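You operate a simulated robot arm through the tools that you are given. There is no shell and no other tool. Be economical: measure what you need, move in short steps, check, and stop when the job is done.

You run a simulated robot arm. Do the job below in one go: nothing can be reset, and whatever is moved stays where it is left.

Task
Take the magnet bar and put it on the top of the wide table. Shut the swing shelf. Take the white cleaner jug and put it on the brown flat carton. Put one of the steel pegs from the open stock counter on top of the blue clip. Put the blue block on top of the white blue handled board. Put the black handled roller in the brown tray. Fetch the grey press and set it on the top of the pouch table. Lift the clear lid open. Any order will do. Set down upright: white cleaner jug, blue block, grey press. The swing shelf goes clockwise seen from above, to its stop.

Only the result counts: the job must be done as asked and must still hold three seconds after the hand-in. Knocking over, shifting, dropping, spilling or breaking anything else fails it. A push-on lid holds only when it is set on centred and level and pressed home; a screw cap is set on level and turned clockwise until tight.

Robot
A 7-joint arm with a fingered hand on a trunk, on a base that drives. Base frame: it is fixed to the floor where the robot stands at the start and does not move with it; the origin is under the middle of the robot, x ahead of it, y to its left, z up; the surface under the hand at the start is at about z = 0.9. Readings come in m, rad, newtons and seconds.
Its first joint turns from -1.204 to 3.002 rad. Places, roughly: black handled roller (10x4x9 cm) [6.5, -3.2, 0.9]; blue block (6x4x5 cm) [5.3, -3.3, 0.9]; blue clip (5x5x6 cm) [5.8, -2.9, 0.9]; blue handled board (15x11x5 cm) [5.1, -1.1, 0.9]; brown tray (20x20x5 cm) [4.5, -0.9, 0.9]; clear lid [0.2, 2.6, 1]; flat carton (20x16x3 cm) [-1.7, -4.9, 0.9]; grey press (10x9x16 cm) [5.2, -1.4, 0.9]; magnet bar (16x4x12 cm) [0.5, 0.1, 0.9]; steel peg (3x3x12 cm) [3.4, -5, 1]; swing shelf [0.2, -0.9, 1]; top of the pouch table [5.6, -3.2, 0.9]; top of the wide table [4.9, -1.2, 0.9]; white cleaner jug [-1.5, -4.5, 1]. Payload 5 kg.
The TCP is the grasp point between the finger pads, 0.032 m short of the fingertips. In the tool frame z runs along the fingers and y along their closing line. Largest opening 0.16 m; the body of the gripper starts 0.089 m behind the TCP. The gripper is a hand of 3 fingers: y runs from the thumb to the fingers, the wrist lies at [0, 0, -0.252] in the tool frame.
Orientation is that of the tool frame in the base frame, as a unit quaternion [x, y, z, w]. With the fingers straight down and closing along the base's y, the tool's x points along the base's -x, its y along +y and its z along -z.

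Tools
- The arm moves only by the tool servo_tool. Its argument "increments" is text: rows parted by semicolons, each of 6 numbers parted by spaces: the shift along the tool's x, y, z in units of 50 mm (1.0 is 50 mm), then the turn, a rotation vector about the tool's x, y, z in units of 4 degrees (1.0 is 4 degrees). In form: tx ty tz ax ay az; .... A call has 1 to 10 rows; each row shifts and turns the commanded pose from where the row before left it, along the tool's axes as they then stand. A call with a number of a shift or a turn outside -1 to 1 is refused whole. Rows are played at 5 a second. More than 0.05 m and 0.15 rad between two rows, and nothing of the call is played. Where a pose cannot be reached the arm comes as near as it can. A force on the tool above 40 N (or 10 N above the force at the start of the call, whichever is more), or a blocked arm, ends the call early, and 0.2 s more pass. In this call time passes only in rows, and 0.2 s behind the last. It gives the time, the measured TCP pose, the force on the tool (base axes), the opening and the grip force at its end, in the units of the frame above (readings bear some noise), with the torque about the TCP (base axes, N m) and any sound that the robot's microphone picked up.
- Cameras (640 x 400 px; columns grow to the right, rows downward): "scene" is now at [0.1098, -0.0654, 1.4888]; the picture's right is [-0.74, -0.67, -0.00], its down [-0.38, 0.42, -0.82] and it looks along [0.55, -0.61, -0.57] (base axes); focal length 214 px, centre (320, 200). "wrist" rides on the gripper at [0.065, -0.004, -0.116] in the tool frame; the picture's right is [0.06, 1.00, 0.00], its down [-0.87, 0.05, -0.49] and it looks along [-0.49, 0.03, 0.87] (tool axes); focal length 261 px, centre (320, 200). There is no depth. A picture from a camera that has moved, and an enlarged one, comes with that camera's place and axes in the base frame and with its lens.
- capture(camera): a new picture of that camera. It takes no simulated time.
- lift_body(by): slides the trunk up (or, below 0, down) by that many m; the arm and the scene camera ride with it, the base frame stays. It gives what a move gives, with no picture.
- steer(legs): drives the robot by 1 to 6 legs, each [ahead, left, turn to the left] in m, m and rad, along the robot's own axes; the way and the turn of a leg run together, so that a leg with both is an arc; at most 1.5 m and 3.142 rad a leg. The arm and the cameras ride along, it lands a little off, and it stops where it bumps. It gives what a move gives.
- set_fingers(finger1, finger2, thumb_bend): sets how far each is bent, from 0 (flat) to 1 (curled in); at 0.3 the hand is open as for a grip, at 0.7 the pads meet at the TCP. One left out holds its place. A second passes; each finger stops where it meets its share of the squeeze, and holds until it gets a number again. It is the only way to open and close the hand. It gives what a move gives, with no picture; readings hold the bend of each and the force on the fingers (four entries, about 0 where the hand has none), thumb and palm.
- head_to(pan, tilt): turns the head with the scene camera to pan (to the left, within 1.501 rad either way) and tilt (down, from -0.506 to 1.204), counted from straight ahead of the robot. It gives what a move gives.
- enlarge(camera, box): a new picture of the part [left, top, right, bottom] of that camera's present view, enlarged. It takes no simulated time.
- close_job(): hands the job in; it is judged then, once.

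Go step by step. Nothing tells you exact positions but the pictures and the camera data: compare them with the known pose of the tool, close in by small moves and look again before you grip or let go. The budget is 207 turns and 200 pictures, counting those below and the enlarged ones. Unless the task says otherwise, let go and move clear before handing in.

The tools are called after ">>>" as a command line: name --argument value ..., lists and objects as JSON in quotes. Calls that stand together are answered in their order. servo_tool: Moves the arm, as the interface text tells. Its arguments: {"type":"object","properties":{"increments":{"type":"string"}},"required":["increments"]} The other tools are called the same way: lift_body (by) slides the trunk up or down; set_fingers (finger1, finger2, thumb_bend) moves the fingers one by one; steer (legs) drives the base; head_to (pan, tilt) turns the head that bears the scene camera; capture (camera) takes a picture; enlarge (camera, box) takes an enlarged picture of a part of a camera's view; close_job () hands the job in.

At the start:

```text
time_s: 0.0
ee_pos: [0.5589, -0.7808, 1.4079]
tcp_rot: [0.0, 1.0, 0.0, 0.0]
ft_force: [-0.5, -0.5, 0.2]
ft_torque: [0.02, 0.01, -0.02]
opening: 0.1596
gripper_force: 0.1
shape: jaw
bend: [0.3, 0.3, 0.3]
finger forces: [0.0, 0.0, 0.1, 0.0, 0.1, 0.0]
trunk travel left (down, up): [-0.65, 0.29]
robot x, y, heading: [-0.0013, 0.0022, 0.0]
head pan, tilt: [-0.834, 0.6]
```

scene: 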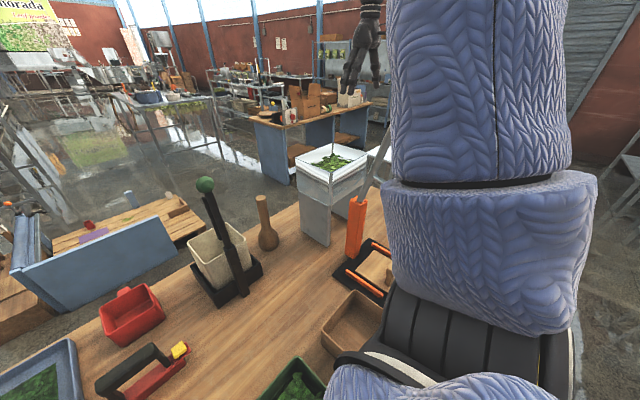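
wrist: 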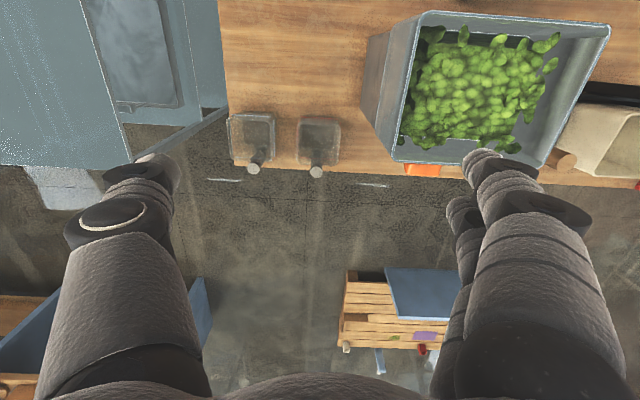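

I see a wooden counter ahead; the red/black handled item at lower left of the scene is likely the magnet bar. I look around first.

>>> head_to --pan 0.2 --tilt 0.8

>>> capture --camera "scene"

>>> head_to --pan -1.4 --tilt 0.5

>>> capture --camera "scene"

```text
time_s: 1.3
ee_pos: [0.5582, -0.781, 1.4081]
tcp_rot: [0.0, 1.0, 0.0, 0.001]
ft_force: [-0.1, 0.0, 0.0]
ft_torque: [0.03, 0.02, 0.02]
opening: 0.16
gripper_force: 0.2
shape: jaw
bend: [0.3, 0.3, 0.3]
finger forces: [0.1, 0.0, 0.0, 0.1, 0.1, 0.0]
trunk travel left (down, up): [-0.65, 0.29]
robot x, y, heading: [0.0003, 0.0028, -0.003]
head pan, tilt: [0.201, 0.799]
```

```text
197 pictures are left
camera scene: at [0.1295, 0.0161, 1.472], right [0.2, -0.98, 0.0], down [-0.7, -0.14, -0.7], along [0.68, 0.14, -0.72], focal length 214 px, centre (320, 200)
```

scene: 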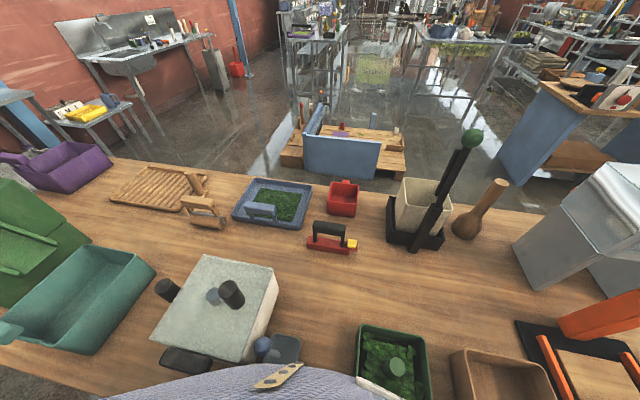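

```text
time_s: 3.0
ee_pos: [0.5587, -0.78, 1.4076]
tcp_rot: [0.0, 1.0, 0.0, 0.0]
ft_force: [0.3, 0.2, -0.4]
ft_torque: [0.0, 0.02, 0.02]
opening: 0.1601
gripper_force: 0.1
shape: jaw
bend: [0.3, 0.3, 0.3]
finger forces: [0.0, 0.1, 0.0, 0.1, 0.0, 0.0]
trunk travel left (down, up): [-0.65, 0.29]
robot x, y, heading: [0.0017, 0.0006, 0.002]
head pan, tilt: [-1.4, 0.499]
```

```text
196 pictures are left
camera scene: at [0.066, -0.0896, 1.4979], right [-0.99, -0.17, 0.0], down [-0.08, 0.47, -0.88], along [0.15, -0.86, -0.48], focal length 214 px, centre (320, 200)
```

scene: 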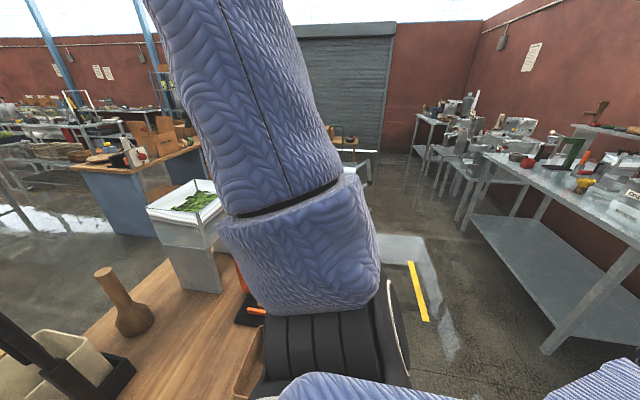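

The magnet bar sits around (0.49, 0.05), lying roughly along y. I look closer at it and towards the clear lid on the left.

>>> head_to --pan 0.1 --tilt 0.9

>>> enlarge --camera "scene" --box '[200, 80, 440, 230]'

>>> head_to --pan 1.45 --tilt 0.4

>>> capture --camera "scene"

```text
time_s: 4.6
ee_pos: [0.5588, -0.7808, 1.4081]
tcp_rot: [-0.001, 1.0, 0.0, -0.001]
ft_force: [0.2, 0.0, 0.2]
ft_torque: [-0.02, -0.01, -0.01]
opening: 0.1601
gripper_force: 0.1
shape: jaw
bend: [0.3, 0.3, 0.3]
finger forces: [0.0, 0.0, 0.0, 0.0, 0.0, 0.1]
trunk travel left (down, up): [-0.65, 0.29]
robot x, y, heading: [-0.0012, 0.0002, 0.001]
head pan, tilt: [0.099, 0.901]
```

```text
2.67 times, centred on (320, 155) of scene
camera zoom: at [0.1256, 0.0075, 1.4641], right [0.1, -1.0, 0.0], down [-0.78, -0.08, -0.62], along [0.62, 0.06, -0.78], focal length 572 px, centre (320, 320)
```

zoom: 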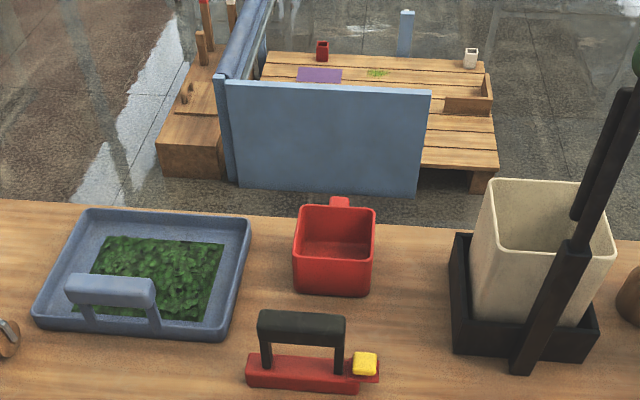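

```text
time_s: 6.1
ee_pos: [0.5588, -0.7815, 1.4086]
tcp_rot: [0.0, 1.0, 0.0, 0.001]
ft_force: [-0.1, 0.4, 0.3]
ft_torque: [0.0, -0.03, -0.01]
opening: 0.1598
gripper_force: 0.0
shape: jaw
bend: [0.3, 0.3, 0.3]
finger forces: [0.0, 0.1, 0.0, 0.0, 0.0, 0.0]
trunk travel left (down, up): [-0.65, 0.29]
robot x, y, heading: [0.0018, 0.0019, -0.003]
head pan, tilt: [1.45, 0.4]
```

```text
194 pictures are left
camera scene: at [0.0617, 0.092, 1.5071], right [0.99, -0.12, 0.0], down [-0.05, -0.39, -0.92], along [0.11, 0.91, -0.39], focal length 214 px, centre (320, 200)
```

scene: 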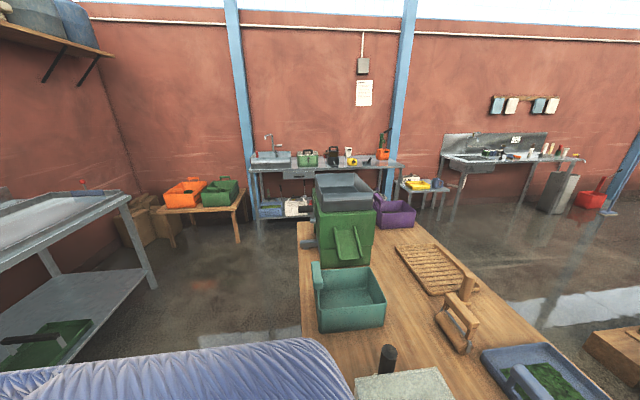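

The lid should be on the steel counter by the wall (around pixel 306,157). I zoom in there.

>>> enlarge --camera "scene" --box '[240, 130, 400, 230]'

>>> servo_tool --increments "0 1 0 0 0 0; 0 1 0 0 0 0; 0 1 0 0 0 0; 0 1 0 0 0 0; 0 1 0 0 0 0; 0 1 0 0 0 0; 0 1 0 0 0 0; 0 1 0 0 0 0; 0 1 0 0 0 0; 0 1 0 0 0 0"

>>> servo_tool --increments "0 1 0 0 0 0; 0 1 0 0 0 0; 0 1 0 0 0 0; 0 1 0 0 0 0; 0 1 0 0 0 0; 0 1 0 0 0 0; 0 1 0 0 0 0; 0 1 0 0 0 0"

>>> head_to --pan -1.3 --tilt 0.7

>>> capture --camera "scene"

```text
4.00 times, centred on (320, 180) of scene
camera zoom: at [0.0617, 0.092, 1.5071], right [0.99, -0.12, 0.0], down [-0.05, -0.39, -0.92], along [0.11, 0.91, -0.39], focal length 858 px, centre (320, 280)
```

zoom: 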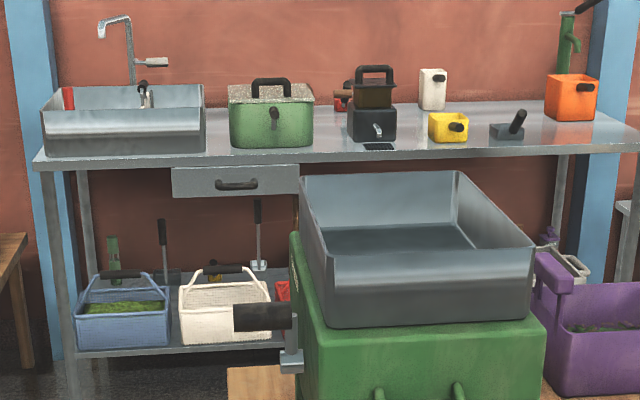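

```text
time_s: 8.5
ee_pos: [0.5738, -0.3247, 1.4]
tcp_rot: [0.014, 0.998, 0.057, -0.006]
ft_force: [-1.0, -1.1, -0.5]
ft_torque: [0.0, -0.04, 0.0]
opening: 0.1598
gripper_force: 0.1
shape: jaw
bend: [0.3, 0.3, 0.3]
finger forces: [0.0, 0.1, 0.0, 0.0, 0.0, 0.1]
out of reach, approached as far as the arm can: row 10
trunk travel left (down, up): [-0.65, 0.29]
robot x, y, heading: [0.0014, 0.0008, 0.002]
head pan, tilt: [1.45, 0.4]
stopped in row 10: the arm was blocked; the commanded pose is now the measured one
```

```text
time_s: 10.5
ee_pos: [0.6306, -0.1954, 1.4583]
tcp_rot: [0.024, 0.994, 0.111, 0.001]
ft_force: [-0.1, 0.1, 0.1]
ft_torque: [0.0, 0.0, 0.0]
opening: 0.1598
gripper_force: 0.0
shape: jaw
bend: [0.3, 0.3, 0.3]
finger forces: [0.0, 0.0, 0.0, 0.1, 0.1, 0.1]
out of reach, approached as far as the arm can: row 3, 4, 5, 6, 7, 8
trunk travel left (down, up): [-0.65, 0.29]
robot x, y, heading: [0.0014, -0.0003, -0.001]
head pan, tilt: [1.45, 0.4]
stopped in row 8: the arm was blocked; the commanded pose is now the measured one
```

```text
time_s: 12.9
ee_pos: [0.6306, -0.1945, 1.4596]
tcp_rot: [0.023, 0.993, 0.112, 0.0]
ft_force: [0.3, 0.8, -0.9]
ft_torque: [-0.01, -0.01, 0.0]
opening: 0.1599
gripper_force: 0.0
shape: jaw
bend: [0.3, 0.3, 0.3]
finger forces: [0.0, 0.0, 0.0, 0.1, 0.0, 0.0]
trunk travel left (down, up): [-0.65, 0.29]
robot x, y, heading: [0.0012, -0.002, -0.001]
head pan, tilt: [-1.3, 0.7]
```

```text
192 pictures are left
camera scene: at [0.1361, -0.0106, 1.4832], right [-0.13, -0.99, 0.0], down [-0.61, 0.08, -0.79], along [0.78, -0.1, -0.62], focal length 214 px, centre (320, 200)
```

scene: 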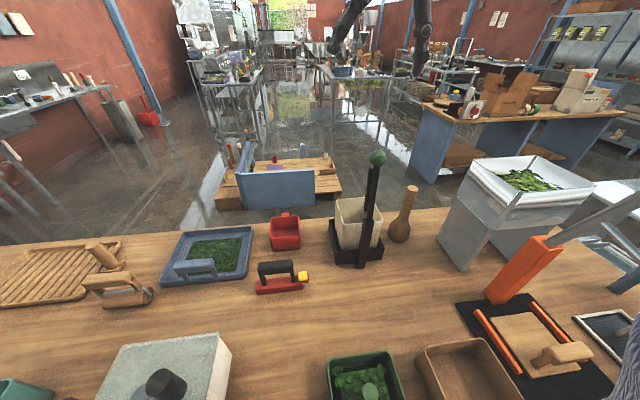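

Head was still turning in that picture; I take another.

>>> capture --camera "scene"

```text
191 pictures are left
camera scene: at [0.1361, -0.0106, 1.4832], right [-0.13, -0.99, 0.0], down [-0.61, 0.08, -0.79], along [0.78, -0.1, -0.62], focal length 214 px, centre (320, 200)
```

scene: 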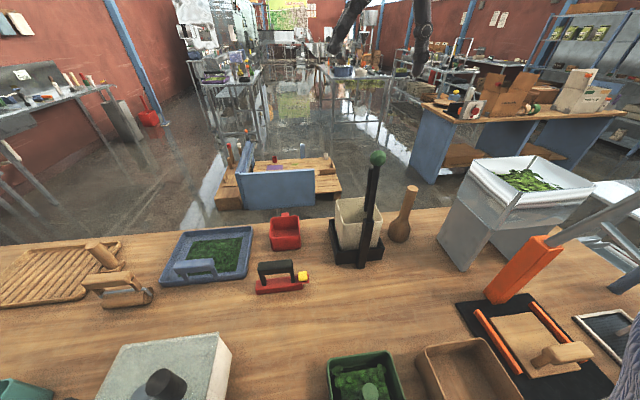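

>>> head_to --pan -1.35 --tilt 0.7

>>> capture --camera "scene"

```text
time_s: 13.5
ee_pos: [0.6304, -0.1938, 1.459]
tcp_rot: [0.024, 0.993, 0.112, 0.001]
ft_force: [-0.1, 0.2, 0.3]
ft_torque: [0.01, 0.01, -0.01]
opening: 0.1602
gripper_force: 0.0
shape: jaw
bend: [0.3, 0.3, 0.3]
finger forces: [0.0, 0.0, 0.0, 0.0, 0.0, 0.0]
trunk travel left (down, up): [-0.65, 0.29]
robot x, y, heading: [0.0034, 0.0014, 0.001]
head pan, tilt: [-1.349, 0.7]
```

```text
190 pictures are left
camera scene: at [0.1359, -0.0106, 1.4829], right [-0.13, -0.99, 0.0], down [-0.61, 0.08, -0.78], along [0.78, -0.1, -0.62], focal length 214 px, centre (320, 200)
```

scene: 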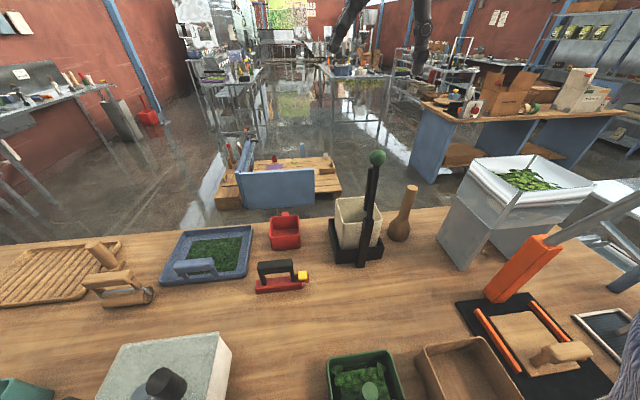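

The head seems blocked, probably by the raised elbow. I move the arm back right and out.

>>> servo_tool --increments "0 -1 0 0 0 0; 0 -1 0 0 0 0; 0 -1 0 0 0 0; 0 -1 0 0 0 0; 0 -1 0 0 0 0; 0 -1 0 0 0 0;-0.5 -1 0.5 0 0 0;-0.5 -1 0.5 0 0 0"

>>> head_to --pan -1.4 --tilt 0.7

>>> capture --camera "scene"

```text
refused: row 7 steps farther than a row can; nothing moved
```

```text
time_s: 14.2
ee_pos: [0.6306, -0.1945, 1.4585]
tcp_rot: [0.024, 0.993, 0.113, 0.002]
ft_force: [0.8, -0.2, 0.6]
ft_torque: [0.03, -0.02, -0.02]
opening: 0.1597
gripper_force: 0.0
shape: jaw
bend: [0.3, 0.3, 0.3]
finger forces: [0.0, 0.1, 0.0, 0.0, 0.0, 0.1]
trunk travel left (down, up): [-0.65, 0.29]
robot x, y, heading: [-0.0019, 0.001, -0.003]
head pan, tilt: [-1.4, 0.7]
```

```text
189 pictures are left
camera scene: at [0.1358, -0.0106, 1.4827], right [-0.13, -0.99, 0.0], down [-0.62, 0.08, -0.78], along [0.78, -0.1, -0.62], focal length 214 px, centre (320, 200)
```

scene: 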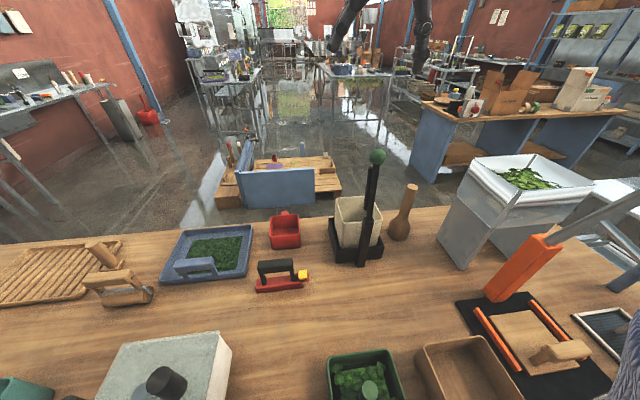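

>>> servo_tool --increments "0 -1 0 0 0 0; 0 -1 0 0 0 0; 0 -1 0 0 0 0; 0 -1 0 0 0 0; 0 -1 0 0 0 0; 0 -1 0 0 0 0; 0 -1 0 0 0 0;0 -1 0 0 0 0"

>>> head_to --pan -1.4 --tilt 0.75

>>> capture --camera "scene"

```text
time_s: 15.9
ee_pos: [0.6148, -0.5842, 1.3712]
tcp_rot: [0.023, 0.994, 0.111, 0.0]
ft_force: [0.1, -0.3, 0.7]
ft_torque: [0.06, 0.03, 0.0]
opening: 0.1598
gripper_force: 0.1
shape: jaw
bend: [0.3, 0.3, 0.3]
finger forces: [0.0, 0.1, 0.1, 0.0, 0.1, 0.1]
trunk travel left (down, up): [-0.65, 0.29]
robot x, y, heading: [-0.0013, 0.0028, 0.003]
head pan, tilt: [-1.4, 0.7]
```

```text
time_s: 16.6
ee_pos: [0.6146, -0.5806, 1.3733]
tcp_rot: [0.023, 0.994, 0.11, 0.0]
ft_force: [-0.4, -0.5, 0.5]
ft_torque: [-0.07, -0.02, -0.01]
opening: 0.1599
gripper_force: 0.1
shape: jaw
bend: [0.3, 0.3, 0.3]
finger forces: [0.0, 0.0, 0.1, 0.0, 0.1, 0.1]
trunk travel left (down, up): [-0.65, 0.29]
robot x, y, heading: [-0.0005, -0.0012, 0.0]
head pan, tilt: [-1.4, 0.75]
```

```text
188 pictures are left
camera scene: at [0.0645, -0.0807, 1.4761], right [-0.99, -0.17, 0.0], down [-0.12, 0.67, -0.73], along [0.12, -0.72, -0.68], focal length 214 px, centre (320, 200)
```

scene: 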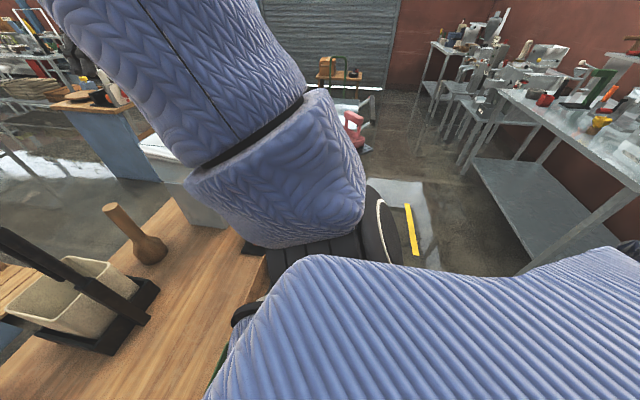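

The shelf hides behind the arm. I use the wrist camera: move the hand right and pitch it back towards the robot.

>>> servo_tool --increments "0 -1 0 0 1 0; 0 -1 0 0 1 0; 0 -1 0 0 1 0; 0 -1 0 0 1 0; 0 0 0 0 1 0; 0 0 0 0 1 0; 0 0 0 0 1 0; 0 0 0 0 1 0; 0 0 0 0 1 0; 0 0 0 0 1 0"

>>> capture --camera "wrist"

```text
time_s: 18.8
ee_pos: [0.6049, -0.777, 1.327]
tcp_rot: [-0.016, 0.934, 0.112, -0.34]
ft_force: [0.1, 0.7, -0.4]
ft_torque: [-0.02, 0.01, 0.01]
opening: 0.16
gripper_force: 0.2
shape: jaw
bend: [0.3, 0.3, 0.3]
finger forces: [0.0, 0.0, 0.0, 0.0, 0.0, 0.0]
trunk travel left (down, up): [-0.65, 0.29]
robot x, y, heading: [0.0021, -0.0026, -0.0]
head pan, tilt: [-1.4, 0.75]
```

```text
187 pictures are left
camera wrist: at [0.6279, -0.8106, 1.4534], right [0.0, 0.97, 0.26], down [0.98, 0.05, -0.17], along [-0.18, 0.25, -0.95], focal length 261 px, centre (320, 200)
```

wrist: 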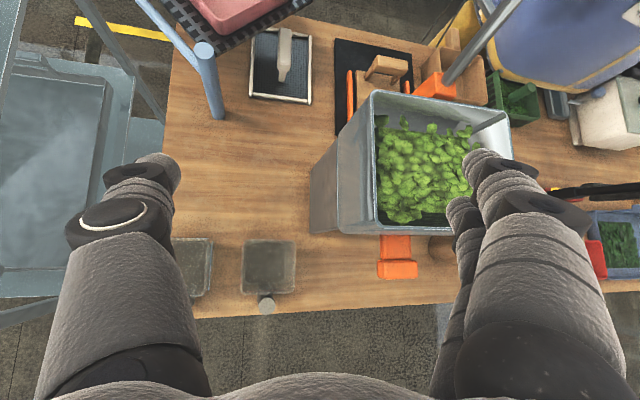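

I see a blue post with a black mesh shelf carrying a red bin at top — probably the swing shelf. I pitch further to see it all.

>>> servo_tool --increments "0 0 -1 0 1 0; 0 0 -1 0 1 0; 0 0 -1 0 1 0; 0 0 -1 0 1 0; 0 0 0 0 1 0; 0 0 0 0 1 0;  0 0 0 0 1 0"

>>> capture --camera "wrist"

```text
time_s: 20.4
ee_pos: [0.6481, -0.7245, 1.3061]
tcp_rot: [-0.028, 0.894, 0.107, -0.435]
ft_force: [-0.2, -1.1, -0.5]
ft_torque: [-0.02, 0.04, -0.05]
opening: 0.1599
gripper_force: 0.2
shape: jaw
bend: [0.3, 0.3, 0.3]
finger forces: [0.1, 0.0, 0.0, 0.1, 0.0, 0.1]
out of reach, approached as far as the arm can: row 1, 2, 3, 4, 5, 6, 7
trunk travel left (down, up): [-0.65, 0.29]
robot x, y, heading: [-0.0002, -0.0025, -0.001]
head pan, tilt: [-1.4, 0.75]
```

```text
186 pictures are left
camera wrist: at [0.6984, -0.7556, 1.4244], right [0.0, 0.96, 0.26], down [0.93, 0.1, -0.36], along [-0.38, 0.25, -0.89], focal length 261 px, centre (320, 200)
```

wrist: 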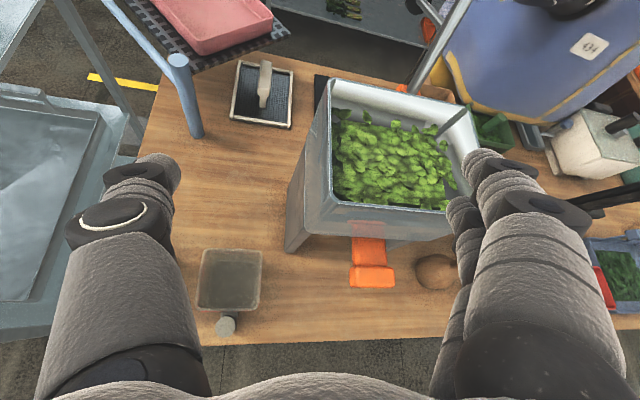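

The shelf post stands at about (0.344, -0.888); the shelf points towards -x at z≈1.07 with a bin on it, and must swing clockwise towards +y. I straighten the tool and then back the base off.

>>> servo_tool --increments "0 0 0 0 -1 0; 0 0 0 0 -1 0; 0 0 0 0 -1 0; 0 0 0 0 -1 0; 0 0 0 0 -1 0; 0 0 0 0 -1 0; 0 0 0 0 -1 0; 0 0 0 0 -1 0; 0 0 0 0 -1 0; 0 0 0 0 -1 0"

>>> servo_tool --increments "0 0 0 0 -1 -1; 0 0 0 0 -1 -1; 0 0 0 0 -1 -1; 0 0 0 0 -1 -0.2; 0 0 0 0 -1 0; 0 0 0 0 0 0"

>>> steer --legs '[[-0.4, 0, 0]]'

>>> head_to --pan -0.8 --tilt 0.7

>>> capture --camera "scene"

```text
time_s: 22.6
ee_pos: [0.6486, -0.7241, 1.3044]
tcp_rot: [0.01, 0.989, 0.11, -0.103]
ft_force: [0.0, -0.4, 0.0]
ft_torque: [-0.01, -0.03, -0.01]
opening: 0.1602
gripper_force: 0.0
shape: jaw
bend: [0.3, 0.3, 0.3]
finger forces: [0.0, 0.1, 0.0, 0.0, 0.0, 0.0]
trunk travel left (down, up): [-0.65, 0.29]
robot x, y, heading: [-0.0013, 0.0002, -0.003]
head pan, tilt: [-1.4, 0.75]
```

```text
time_s: 24.0
ee_pos: [0.6502, -0.7235, 1.304]
tcp_rot: [-0.081, 0.986, 0.124, 0.082]
ft_force: [-0.9, 0.0, 0.7]
ft_torque: [-0.01, 0.01, 0.02]
opening: 0.1601
gripper_force: 0.0
shape: jaw
bend: [0.3, 0.3, 0.3]
finger forces: [0.0, 0.0, 0.1, 0.0, 0.1, 0.0]
trunk travel left (down, up): [-0.65, 0.29]
robot x, y, heading: [-0.0004, 0.0039, 0.0]
head pan, tilt: [-1.4, 0.75]
```

```text
time_s: 26.5
ee_pos: [0.2383, -0.7245, 1.3057]
tcp_rot: [-0.08, 0.986, 0.124, 0.083]
ft_force: [-0.4, -0.7, 0.5]
ft_torque: [0.0, 0.0, -0.04]
opening: 0.1601
gripper_force: 0.1
shape: jaw
bend: [0.3, 0.3, 0.3]
finger forces: [0.0, 0.0, 0.0, 0.0, 0.0, 0.1]
trunk travel left (down, up): [-0.65, 0.29]
robot x, y, heading: [-0.4065, -0.0002, 0.0]
head pan, tilt: [-1.4, 0.75]
```

```text
time_s: 27.5
ee_pos: [0.2391, -0.7246, 1.3053]
tcp_rot: [-0.081, 0.986, 0.124, 0.082]
ft_force: [-0.1, -0.2, 0.2]
ft_torque: [-0.03, 0.02, -0.03]
opening: 0.1597
gripper_force: 0.1
shape: jaw
bend: [0.3, 0.3, 0.3]
finger forces: [0.1, 0.0, 0.1, 0.0, 0.1, 0.0]
trunk travel left (down, up): [-0.65, 0.29]
robot x, y, heading: [-0.4071, -0.0029, -0.006]
head pan, tilt: [-0.799, 0.7]
```

```text
185 pictures are left
camera scene: at [-0.2999, -0.0609, 1.4802], right [-0.72, -0.7, 0.0], down [-0.45, 0.46, -0.76], along [0.53, -0.55, -0.64], focal length 214 px, centre (320, 200)
```

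scene: 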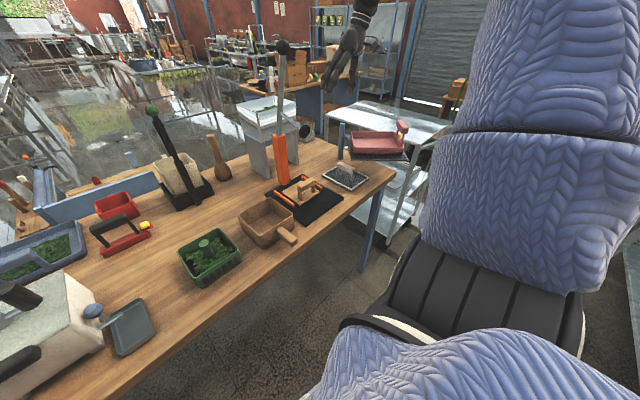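

I lift the trunk a bit for clearance, fix the tool orientation, and drive right to face the shelf.

>>> lift_body --by 0.1

>>> servo_tool --increments "0 0 0 1 0 0; 0 0 0 1 0 0; 0 0 0 1 0 0; 0 0 0 0 1 0; 0 0 0 0 1 0; 0 0 0 0 0.4 1;0 0 0 0 0 1"

>>> steer --legs '[[-0.05, -0.6, 0]]'

>>> head_to --pan -0.4 --tilt 0.6

>>> capture --camera "scene"

```text
time_s: 28.8
ee_pos: [0.24, -0.7242, 1.4044]
tcp_rot: [-0.081, 0.986, 0.123, 0.082]
ft_force: [-0.1, -0.4, -0.8]
ft_torque: [0.0, -0.01, -0.02]
opening: 0.1601
gripper_force: 0.1
shape: jaw
bend: [0.3, 0.3, 0.3]
finger forces: [0.0, 0.0, 0.0, 0.1, 0.0, 0.0]
trunk travel left (down, up): [-0.75, 0.19]
robot x, y, heading: [-0.4115, -0.0001, 0.002]
head pan, tilt: [-0.799, 0.7]
```

```text
time_s: 30.4
ee_pos: [0.2391, -0.7237, 1.4049]
tcp_rot: [-0.003, 1.0, 0.016, 0.006]
ft_force: [0.5, 0.1, -0.3]
ft_torque: [0.03, 0.06, -0.02]
opening: 0.1598
gripper_force: 0.0
shape: jaw
bend: [0.3, 0.3, 0.3]
finger forces: [0.0, 0.0, 0.0, 0.0, 0.0, 0.0]
trunk travel left (down, up): [-0.75, 0.19]
robot x, y, heading: [-0.4092, -0.0025, 0.001]
head pan, tilt: [-0.799, 0.7]
```

```text
time_s: 33.9
ee_pos: [0.1861, -1.3452, 1.4044]
tcp_rot: [-0.003, 1.0, 0.016, 0.006]
ft_force: [0.1, -0.2, 0.2]
ft_torque: [0.03, 0.02, 0.0]
opening: 0.16
gripper_force: 0.2
shape: jaw
bend: [0.3, 0.3, 0.3]
finger forces: [0.1, 0.1, 0.0, 0.0, 0.0, 0.0]
trunk travel left (down, up): [-0.75, 0.19]
robot x, y, heading: [-0.4607, -0.6175, -0.0]
head pan, tilt: [-0.799, 0.7]
```

```text
time_s: 34.8
ee_pos: [0.1853, -1.344, 1.4074]
tcp_rot: [-0.002, 1.0, 0.016, 0.006]
ft_force: [0.0, 0.2, -0.4]
ft_torque: [-0.03, 0.01, 0.04]
opening: 0.1598
gripper_force: 0.0
shape: jaw
bend: [0.3, 0.3, 0.3]
finger forces: [0.1, 0.0, 0.0, 0.0, 0.0, 0.0]
trunk travel left (down, up): [-0.75, 0.19]
robot x, y, heading: [-0.4596, -0.6181, -0.004]
head pan, tilt: [-0.4, 0.6]
```

```text
184 pictures are left
camera scene: at [-0.3287, -0.6519, 1.5889], right [-0.39, -0.92, 0.0], down [-0.52, 0.22, -0.82], along [0.76, -0.32, -0.57], focal length 214 px, centre (320, 200)
```

scene: 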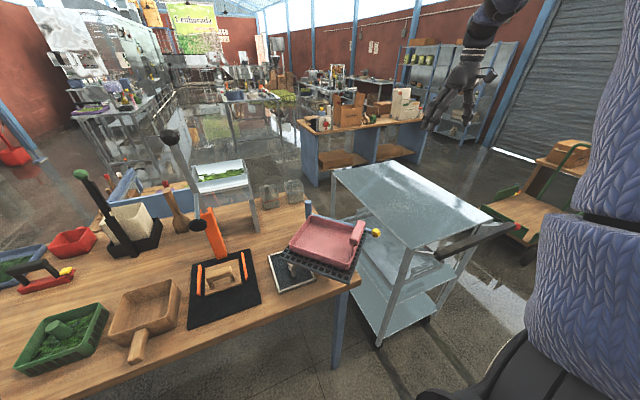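

>>> enlarge --camera "scene" --box '[240, 180, 400, 300]'

```text
3.33 times, centred on (320, 240) of scene
camera zoom: at [-0.3287, -0.6519, 1.5889], right [-0.39, -0.92, 0.0], down [-0.52, 0.22, -0.82], along [0.76, -0.32, -0.57], focal length 715 px, centre (320, 67)
```

zoom: 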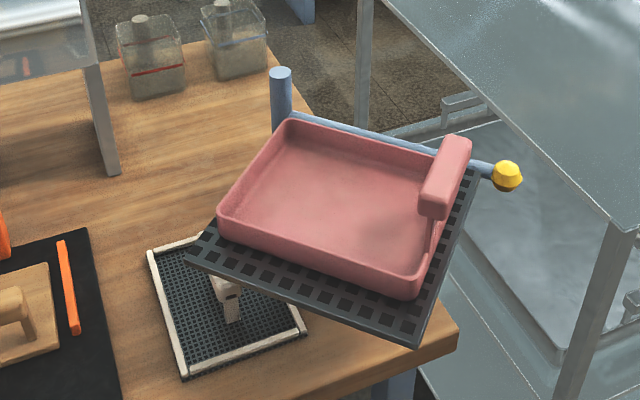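

The shelf rod runs from the post (0.355,-0.888) to a yellow knob at about (0.147,-1.085), z≈1.016. I'll push the rod end clockwise with closed, tilted fingers from the south; first align the base and tilt the hand.

>>> steer --legs '[[0, -0.22, 0]]'

>>> set_fingers --finger1 0.7 --finger2 0.7 --thumb_bend 0.7

>>> servo_tool --increments "0 0.5 0 -1 0 0; 0 0.5 0 -1 0 0; 0 0.5 0 -1 0 0; 0 0.5 0 -1 0 0; 0 0.5 0 -1 0 0; 0 0.5 0 -1 0 0; 0 0.5 0 -1 0 0; 0 0.5 0 -1 0 0; 0 0 0 -1 0 0; 0 0 0 -1 0 0"

>>> capture --camera "scene"

```text
time_s: 36.5
ee_pos: [0.1888, -1.5626, 1.406]
tcp_rot: [-0.004, 1.0, 0.016, 0.006]
ft_force: [-0.3, -0.3, 0.1]
ft_torque: [0.02, -0.02, 0.01]
opening: 0.16
gripper_force: 0.1
shape: jaw
bend: [0.3, 0.3, 0.3]
finger forces: [0.1, 0.0, 0.0, 0.0, 0.0, 0.0]
trunk travel left (down, up): [-0.75, 0.19]
robot x, y, heading: [-0.4644, -0.8371, -0.0]
head pan, tilt: [-0.4, 0.6]
```

```text
time_s: 37.5
ee_pos: [0.1888, -1.5632, 1.4058]
tcp_rot: [-0.004, 1.0, 0.015, 0.006]
ft_force: [-1.0, -0.9, -1.1]
ft_torque: [-0.02, -0.03, -0.02]
opening: 0.0129
gripper_force: 0.0
shape: fingers
bend: [0.7, 0.7, 0.7]
finger forces: [0.0, 0.1, 0.0, 0.0, 0.0, 0.1]
trunk travel left (down, up): [-0.75, 0.19]
robot x, y, heading: [-0.4637, -0.8362, -0.001]
head pan, tilt: [-0.4, 0.6]
```

```text
time_s: 39.7
ee_pos: [0.1793, -1.369, 1.4541]
tcp_rot: [-0.004, 0.935, 0.355, 0.007]
ft_force: [-0.5, -0.1, 0.0]
ft_torque: [-0.01, -0.02, -0.01]
opening: 0.0125
gripper_force: 0.0
shape: fingers
bend: [0.7, 0.7, 0.7]
finger forces: [0.1, 0.1, 0.0, 0.0, 0.0, 0.0]
out of reach, approached as far as the arm can: row 10
trunk travel left (down, up): [-0.75, 0.19]
robot x, y, heading: [-0.4568, -0.8369, -0.001]
head pan, tilt: [-0.4, 0.6]
```

```text
182 pictures are left
camera scene: at [-0.3295, -0.8725, 1.589], right [-0.39, -0.92, 0.0], down [-0.52, 0.22, -0.83], along [0.76, -0.32, -0.56], focal length 214 px, centre (320, 200)
```

scene: 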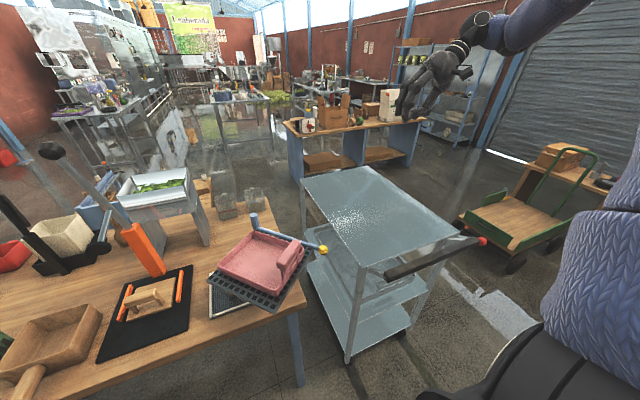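

>>> servo_tool --increments "-0.115 -0.27 0.94 0 0 0; -0.115 -0.27 0.94 0 0 0; -0.115 -0.27 0.94 0 0 0; -0.115 -0.27 0.94 0 0 0; -0.115 -0.27 0.94 0 0 0; -0.115 -0.27 0.94 0 0 0; -0.115 -0.27 0.94 0 0 0; -0.115 -0.27 0.94 0 0 0"

>>> enlarge --camera "scene" --box '[200, 150, 440, 300]'

```text
time_s: 41.5
ee_pos: [0.2328, -1.2016, 1.0969]
tcp_rot: [-0.004, 0.934, 0.357, 0.004]
ft_force: [0.0, 0.6, -0.9]
ft_torque: [0.01, 0.04, 0.07]
opening: 0.0122
gripper_force: 0.0
shape: fingers
bend: [0.7, 0.7, 0.7]
finger forces: [0.0, 0.1, 0.0, 0.0, 0.1, 0.0]
trunk travel left (down, up): [-0.75, 0.19]
robot x, y, heading: [-0.4617, -0.8378, 0.006]
head pan, tilt: [-0.4, 0.6]
```

```text
2.67 times, centred on (320, 225) of scene
camera zoom: at [-0.3261, -0.8718, 1.5887], right [-0.39, -0.92, 0.0], down [-0.52, 0.22, -0.82], along [0.76, -0.32, -0.57], focal length 572 px, centre (320, 133)
```

zoom: 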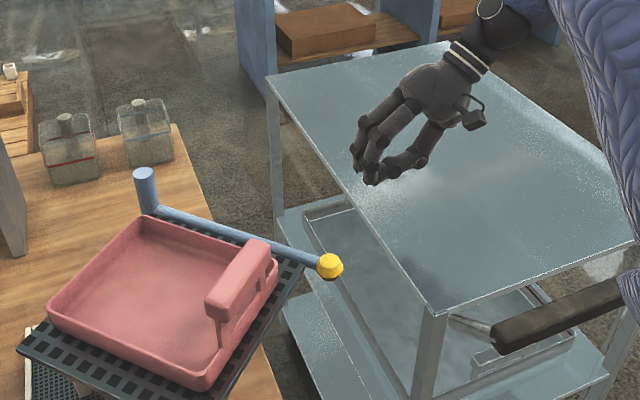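

>>> servo_tool --increments "0.1 0 1 0 0 0; 0.1 0 1 0 0 0"

>>> enlarge --camera "scene" --box '[200, 150, 440, 300]'

```text
refused: row 1 steps farther than a row can; nothing moved
```

```text
2.67 times, centred on (320, 225) of scene
camera zoom: at [-0.3261, -0.8718, 1.5887], right [-0.39, -0.92, 0.0], down [-0.52, 0.22, -0.82], along [0.76, -0.32, -0.57], focal length 572 px, centre (320, 133)
```

zoom: 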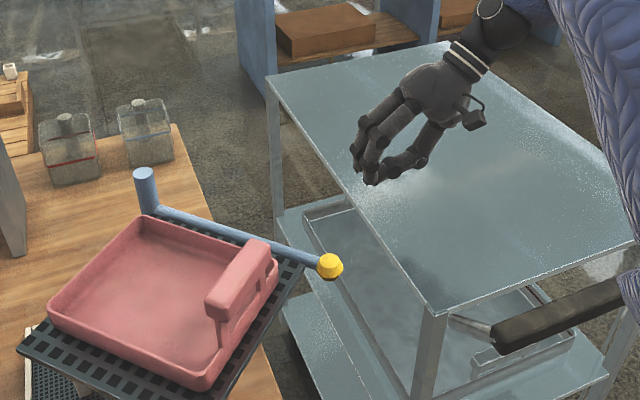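

>>> servo_tool --increments "0 0 1 0 0 0; 0.1 0 0.97 0 0 0"

>>> enlarge --camera "scene" --box '[200, 150, 440, 300]'

```text
time_s: 42.1
ee_pos: [0.2245, -1.137, 1.0263]
tcp_rot: [-0.004, 0.934, 0.357, 0.005]
ft_force: [0.3, 0.5, 0.1]
ft_torque: [-0.03, -0.01, 0.0]
opening: 0.0124
gripper_force: 0.0
shape: fingers
bend: [0.7, 0.7, 0.7]
finger forces: [0.0, 0.1, 0.0, 0.1, 0.0, 0.0]
trunk travel left (down, up): [-0.75, 0.19]
robot x, y, heading: [-0.4609, -0.8338, -0.003]
head pan, tilt: [-0.4, 0.6]
```

```text
2.67 times, centred on (320, 225) of scene
camera zoom: at [-0.3284, -0.8722, 1.5889], right [-0.39, -0.92, 0.0], down [-0.52, 0.22, -0.82], along [0.76, -0.32, -0.57], focal length 572 px, centre (320, 133)
```

zoom: 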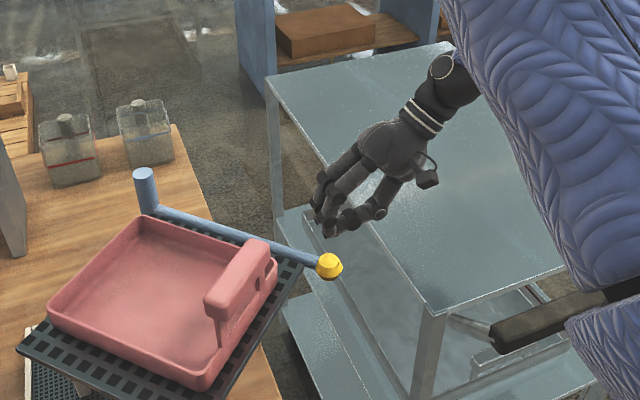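

>>> servo_tool --increments "0.28 0.41 0.55 0 0 0; 0.28 0.41 0.55 0 0 0; 0.49 0.434 0.385 0 0 0; 0.49 0.434 0.385 0 0 0"

>>> enlarge --camera "scene" --box '[200, 150, 440, 300]'

```text
time_s: 43.1
ee_pos: [0.1485, -1.0106, 1.0149]
tcp_rot: [-0.004, 0.935, 0.356, 0.005]
ft_force: [-0.5, -0.9, 0.9]
ft_torque: [-0.01, -0.02, 0.01]
opening: 0.0124
gripper_force: 0.1
shape: fingers
bend: [0.7, 0.7, 0.7]
finger forces: [0.0, 0.1, 0.0, 0.1, 0.1, 0.0]
trunk travel left (down, up): [-0.75, 0.19]
robot x, y, heading: [-0.462, -0.8405, 0.001]
head pan, tilt: [-0.4, 0.6]
```

```text
2.67 times, centred on (320, 225) of scene
camera zoom: at [-0.3294, -0.8705, 1.589], right [-0.39, -0.92, 0.0], down [-0.52, 0.22, -0.83], along [0.76, -0.32, -0.56], focal length 572 px, centre (320, 133)
```

zoom: 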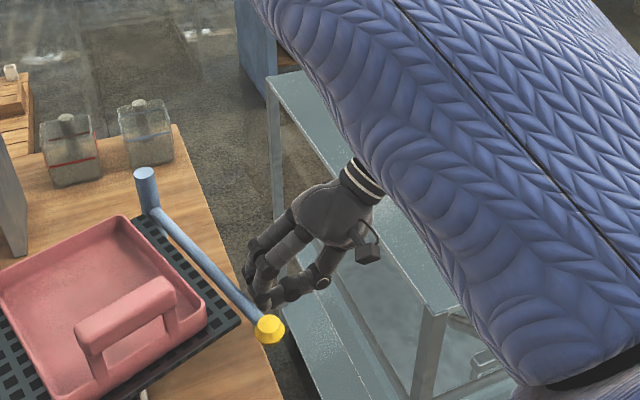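

>>> servo_tool --increments "0.25 0.434 0.385 0 0 0; 0.25 0.434 0.385 0 0 0; 0.09 0.464 0.41 0 0 0; 0.09 0.464 0.41 0 0 0"

>>> enlarge --camera "scene" --box '[160, 150, 440, 325]'

```text
time_s: 44.0
ee_pos: [0.1187, -0.9245, 1.0145]
tcp_rot: [-0.002, 0.936, 0.352, 0.008]
ft_force: [-4.1, -25.5, 7.0]
ft_torque: [0.46, -0.12, 0.11]
opening: 0.005
gripper_force: 12.9
shape: fingers
bend: [0.72, 0.72, 0.69]
finger forces: [12.6, 13.4, 0.0, 0.0, 0.0, 0.0]
out of reach, approached as far as the arm can: row 4
trunk travel left (down, up): [-0.75, 0.19]
robot x, y, heading: [-0.4582, -0.8331, -0.007]
head pan, tilt: [-0.4, 0.6]
stopped in row 4: the force on the tool passed its limit at 50 N (the readings are from after the stop); the commanded pose is now the measured one
```

```text
2.29 times, centred on (300, 238) of scene
camera zoom: at [-0.3291, -0.8751, 1.5888], right [-0.39, -0.92, 0.0], down [-0.52, 0.22, -0.82], along [0.76, -0.32, -0.57], focal length 490 px, centre (366, 114)
```

zoom: 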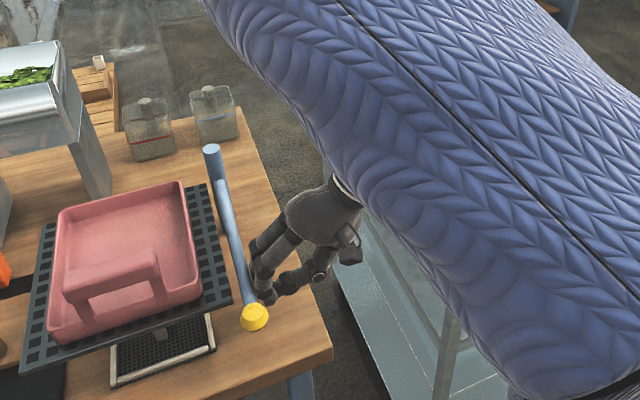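

The rod stopped hard parallel to the table's edge — that's its stop. I retreat and check it holds.

>>> servo_tool --increments "0 -0.43 -0.385 0 0 0; 0 -0.6 -0.55 0 0 0; 0 -0.7 -0.7 0 0 0; 0 0 -1 0 0 0; 0 0 -1 0 0 0; 0 0 -1 0 0 0; 0 0 -1 0 0 0"

>>> enlarge --camera "scene" --box '[160, 150, 440, 325]'

```text
time_s: 45.6
ee_pos: [0.1137, -1.1729, 1.1697]
tcp_rot: [-0.003, 0.935, 0.354, 0.008]
ft_force: [-0.3, -1.2, 0.2]
ft_torque: [-0.02, -0.02, -0.02]
opening: 0.0123
gripper_force: 0.1
shape: fingers
bend: [0.7, 0.7, 0.7]
finger forces: [0.0, 0.0, 0.0, 0.0, 0.0, 0.0]
trunk travel left (down, up): [-0.75, 0.19]
robot x, y, heading: [-0.4612, -0.8391, -0.004]
head pan, tilt: [-0.4, 0.6]
```

```text
2.29 times, centred on (300, 238) of scene
camera zoom: at [-0.3308, -0.8739, 1.5889], right [-0.39, -0.92, 0.0], down [-0.52, 0.22, -0.83], along [0.76, -0.32, -0.56], focal length 490 px, centre (366, 114)
```

zoom: 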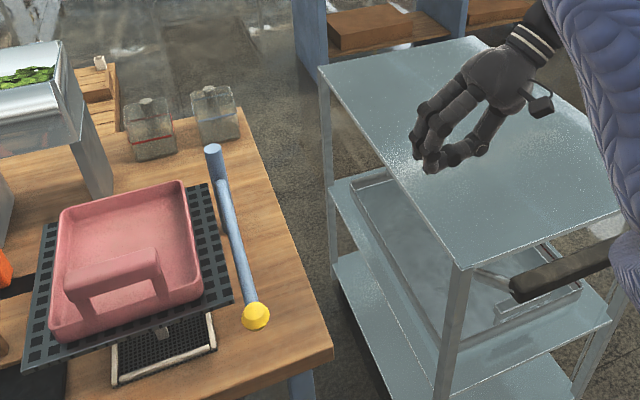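

Shelf shut and stays. I straighten the hand, open it, then drive left along the aisle towards the lid counter.

>>> servo_tool --increments "0 0 -1 1 0 0; 0 0 -1 1 0 0; 0 0 -1 1 0 0; 0 0 0 1 0 0; 0 0 0 1 0 0; 0 0 0 1 0 0; 0 0 0 1 0 0; 0 0 0 1 0 0; 0 0 0 1 0 0; 0 0 0 1 0 0"

>>> steer --legs '[[-0.05, 0, 0], [0, 1.4, 0], [0, 1.3, 0]]'

>>> head_to --pan 1.3 --tilt 0.5

>>> capture --camera "scene"

```text
time_s: 47.9
ee_pos: [0.0813, -1.2743, 1.1749]
tcp_rot: [0.017, 0.994, 0.026, -0.102]
ft_force: [0.5, 0.3, 0.7]
ft_torque: [0.0, 0.02, 0.0]
opening: 0.0121
gripper_force: 0.0
shape: fingers
bend: [0.7, 0.7, 0.7]
finger forces: [0.0, 0.0, 0.0, 0.0, 0.1, 0.0]
trunk travel left (down, up): [-0.75, 0.19]
robot x, y, heading: [-0.4612, -0.8408, -0.0]
head pan, tilt: [-0.4, 0.6]
stopped in row 10: the arm was blocked; the commanded pose is now the measured one
```

```text
time_s: 61.3
ee_pos: [0.0202, 1.3936, 1.1764]
tcp_rot: [0.01, 0.995, 0.025, -0.099]
ft_force: [1.1, -0.5, -0.4]
ft_torque: [-0.01, 0.01, -0.02]
opening: 0.0119
gripper_force: 0.1
shape: fingers
bend: [0.7, 0.7, 0.7]
finger forces: [0.1, 0.0, 0.0, 0.0, 0.0, 0.1]
trunk travel left (down, up): [-0.75, 0.19]
robot x, y, heading: [-0.5278, 1.8254, 0.012]
head pan, tilt: [-0.4, 0.6]
```

```text
time_s: 63.0
ee_pos: [0.021, 1.394, 1.1773]
tcp_rot: [0.011, 0.995, 0.026, -0.1]
ft_force: [0.0, -0.9, -0.3]
ft_torque: [0.01, -0.01, 0.01]
opening: 0.0122
gripper_force: 0.1
shape: fingers
bend: [0.7, 0.7, 0.7]
finger forces: [0.0, 0.1, 0.0, 0.0, 0.0, 0.0]
trunk travel left (down, up): [-0.75, 0.19]
robot x, y, heading: [-0.5224, 1.8238, 0.01]
head pan, tilt: [1.3, 0.499]
```

```text
175 pictures are left
camera scene: at [-0.4516, 1.9113, 1.598], right [0.97, -0.26, 0.0], down [-0.12, -0.46, -0.88], along [0.22, 0.85, -0.48], focal length 214 px, centre (320, 200)
```

scene: 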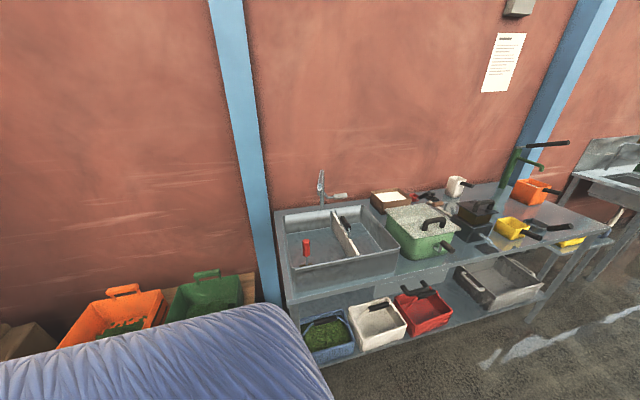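

The hand didn't rise as hoped, so I check that nothing on the shelf or table was disturbed on the way.

>>> head_to --pan -1.3 --tilt 0.4

>>> capture --camera "scene"

```text
time_s: 65.4
ee_pos: [0.0198, 1.3938, 1.1758]
tcp_rot: [0.01, 0.995, 0.026, -0.099]
ft_force: [0.3, 0.8, -0.6]
ft_torque: [0.02, 0.01, -0.01]
opening: 0.0121
gripper_force: 0.1
shape: fingers
bend: [0.7, 0.7, 0.7]
finger forces: [0.0, 0.0, 0.0, 0.1, 0.0, 0.0]
trunk travel left (down, up): [-0.75, 0.19]
robot x, y, heading: [-0.5256, 1.8227, 0.013]
head pan, tilt: [-1.3, 0.4]
```

```text
174 pictures are left
camera scene: at [-0.449, 1.7344, 1.6071], right [-0.96, -0.28, 0.0], down [-0.11, 0.37, -0.92], along [0.26, -0.88, -0.39], focal length 214 px, centre (320, 200)
```

scene: 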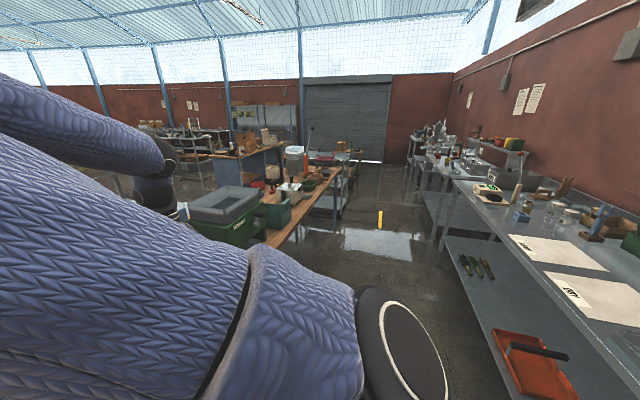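

>>> enlarge --camera "scene" --box '[240, 135, 368, 215]'

```text
5.00 times, centred on (304, 175) of scene
camera zoom: at [-0.449, 1.7344, 1.6071], right [-0.96, -0.28, 0.0], down [-0.11, 0.37, -0.92], along [0.26, -0.88, -0.39], focal length 1072 px, centre (400, 325)
```

zoom: 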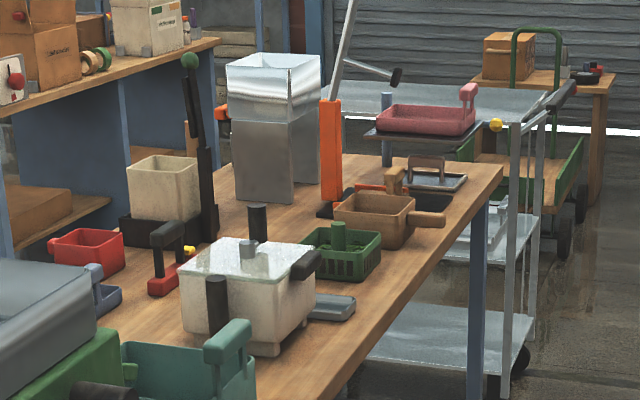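

Everything looks undisturbed. I raise the trunk, back a bit from the wall, turn left to face the lid counter.

>>> lift_body --by 0.15

>>> steer --legs '[[0, -0.1, 0], [0, 0, 1.57]]'

>>> head_to --pan -0.6 --tilt 0.6

>>> capture --camera "scene"

```text
time_s: 67.1
ee_pos: [0.0216, 1.394, 1.3257]
tcp_rot: [0.01, 0.995, 0.026, -0.099]
ft_force: [-0.4, -0.4, -0.1]
ft_torque: [0.02, 0.02, 0.01]
opening: 0.0123
gripper_force: 0.0
shape: fingers
bend: [0.7, 0.7, 0.7]
finger forces: [0.0, 0.0, 0.0, 0.1, 0.0, 0.1]
trunk travel left (down, up): [-0.9, 0.04]
robot x, y, heading: [-0.5243, 1.8231, 0.011]
head pan, tilt: [-1.3, 0.4]
```

```text
time_s: 72.1
ee_pos: [-0.096, 2.2709, 1.3255]
tcp_rot: [-0.695, 0.711, -0.052, -0.089]
ft_force: [0.0, 0.1, 0.1]
ft_torque: [-0.01, -0.03, 0.02]
opening: 0.0121
gripper_force: 0.1
shape: fingers
bend: [0.7, 0.7, 0.7]
finger forces: [0.1, 0.0, 0.0, 0.0, 0.0, 0.0]
trunk travel left (down, up): [-0.9, 0.04]
robot x, y, heading: [-0.5265, 1.7255, 1.585]
head pan, tilt: [-1.3, 0.4]
```

```text
time_s: 73.2
ee_pos: [-0.0951, 2.2698, 1.326]
tcp_rot: [-0.695, 0.711, -0.052, -0.089]
ft_force: [0.1, -1.2, -1.2]
ft_torque: [-0.01, -0.03, 0.0]
opening: 0.0124
gripper_force: 0.1
shape: fingers
bend: [0.7, 0.7, 0.7]
finger forces: [0.1, 0.0, 0.0, 0.1, 0.0, 0.0]
trunk travel left (down, up): [-0.9, 0.04]
robot x, y, heading: [-0.5259, 1.7288, 1.587]
head pan, tilt: [-0.6, 0.6]
```

```text
172 pictures are left
camera scene: at [-0.4754, 1.8491, 1.7389], right [0.83, -0.56, 0.0], down [-0.31, -0.47, -0.83], along [0.46, 0.69, -0.56], focal length 214 px, centre (320, 200)
```

scene: 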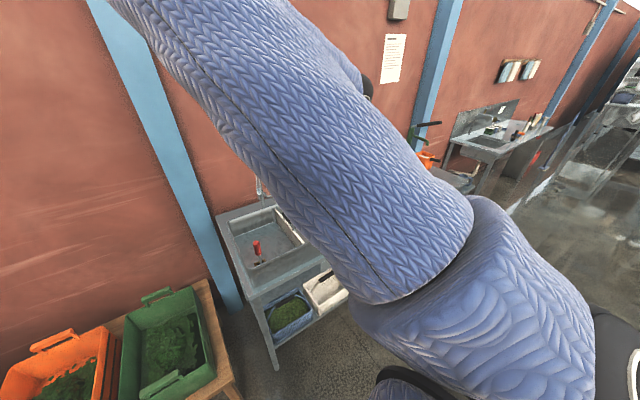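

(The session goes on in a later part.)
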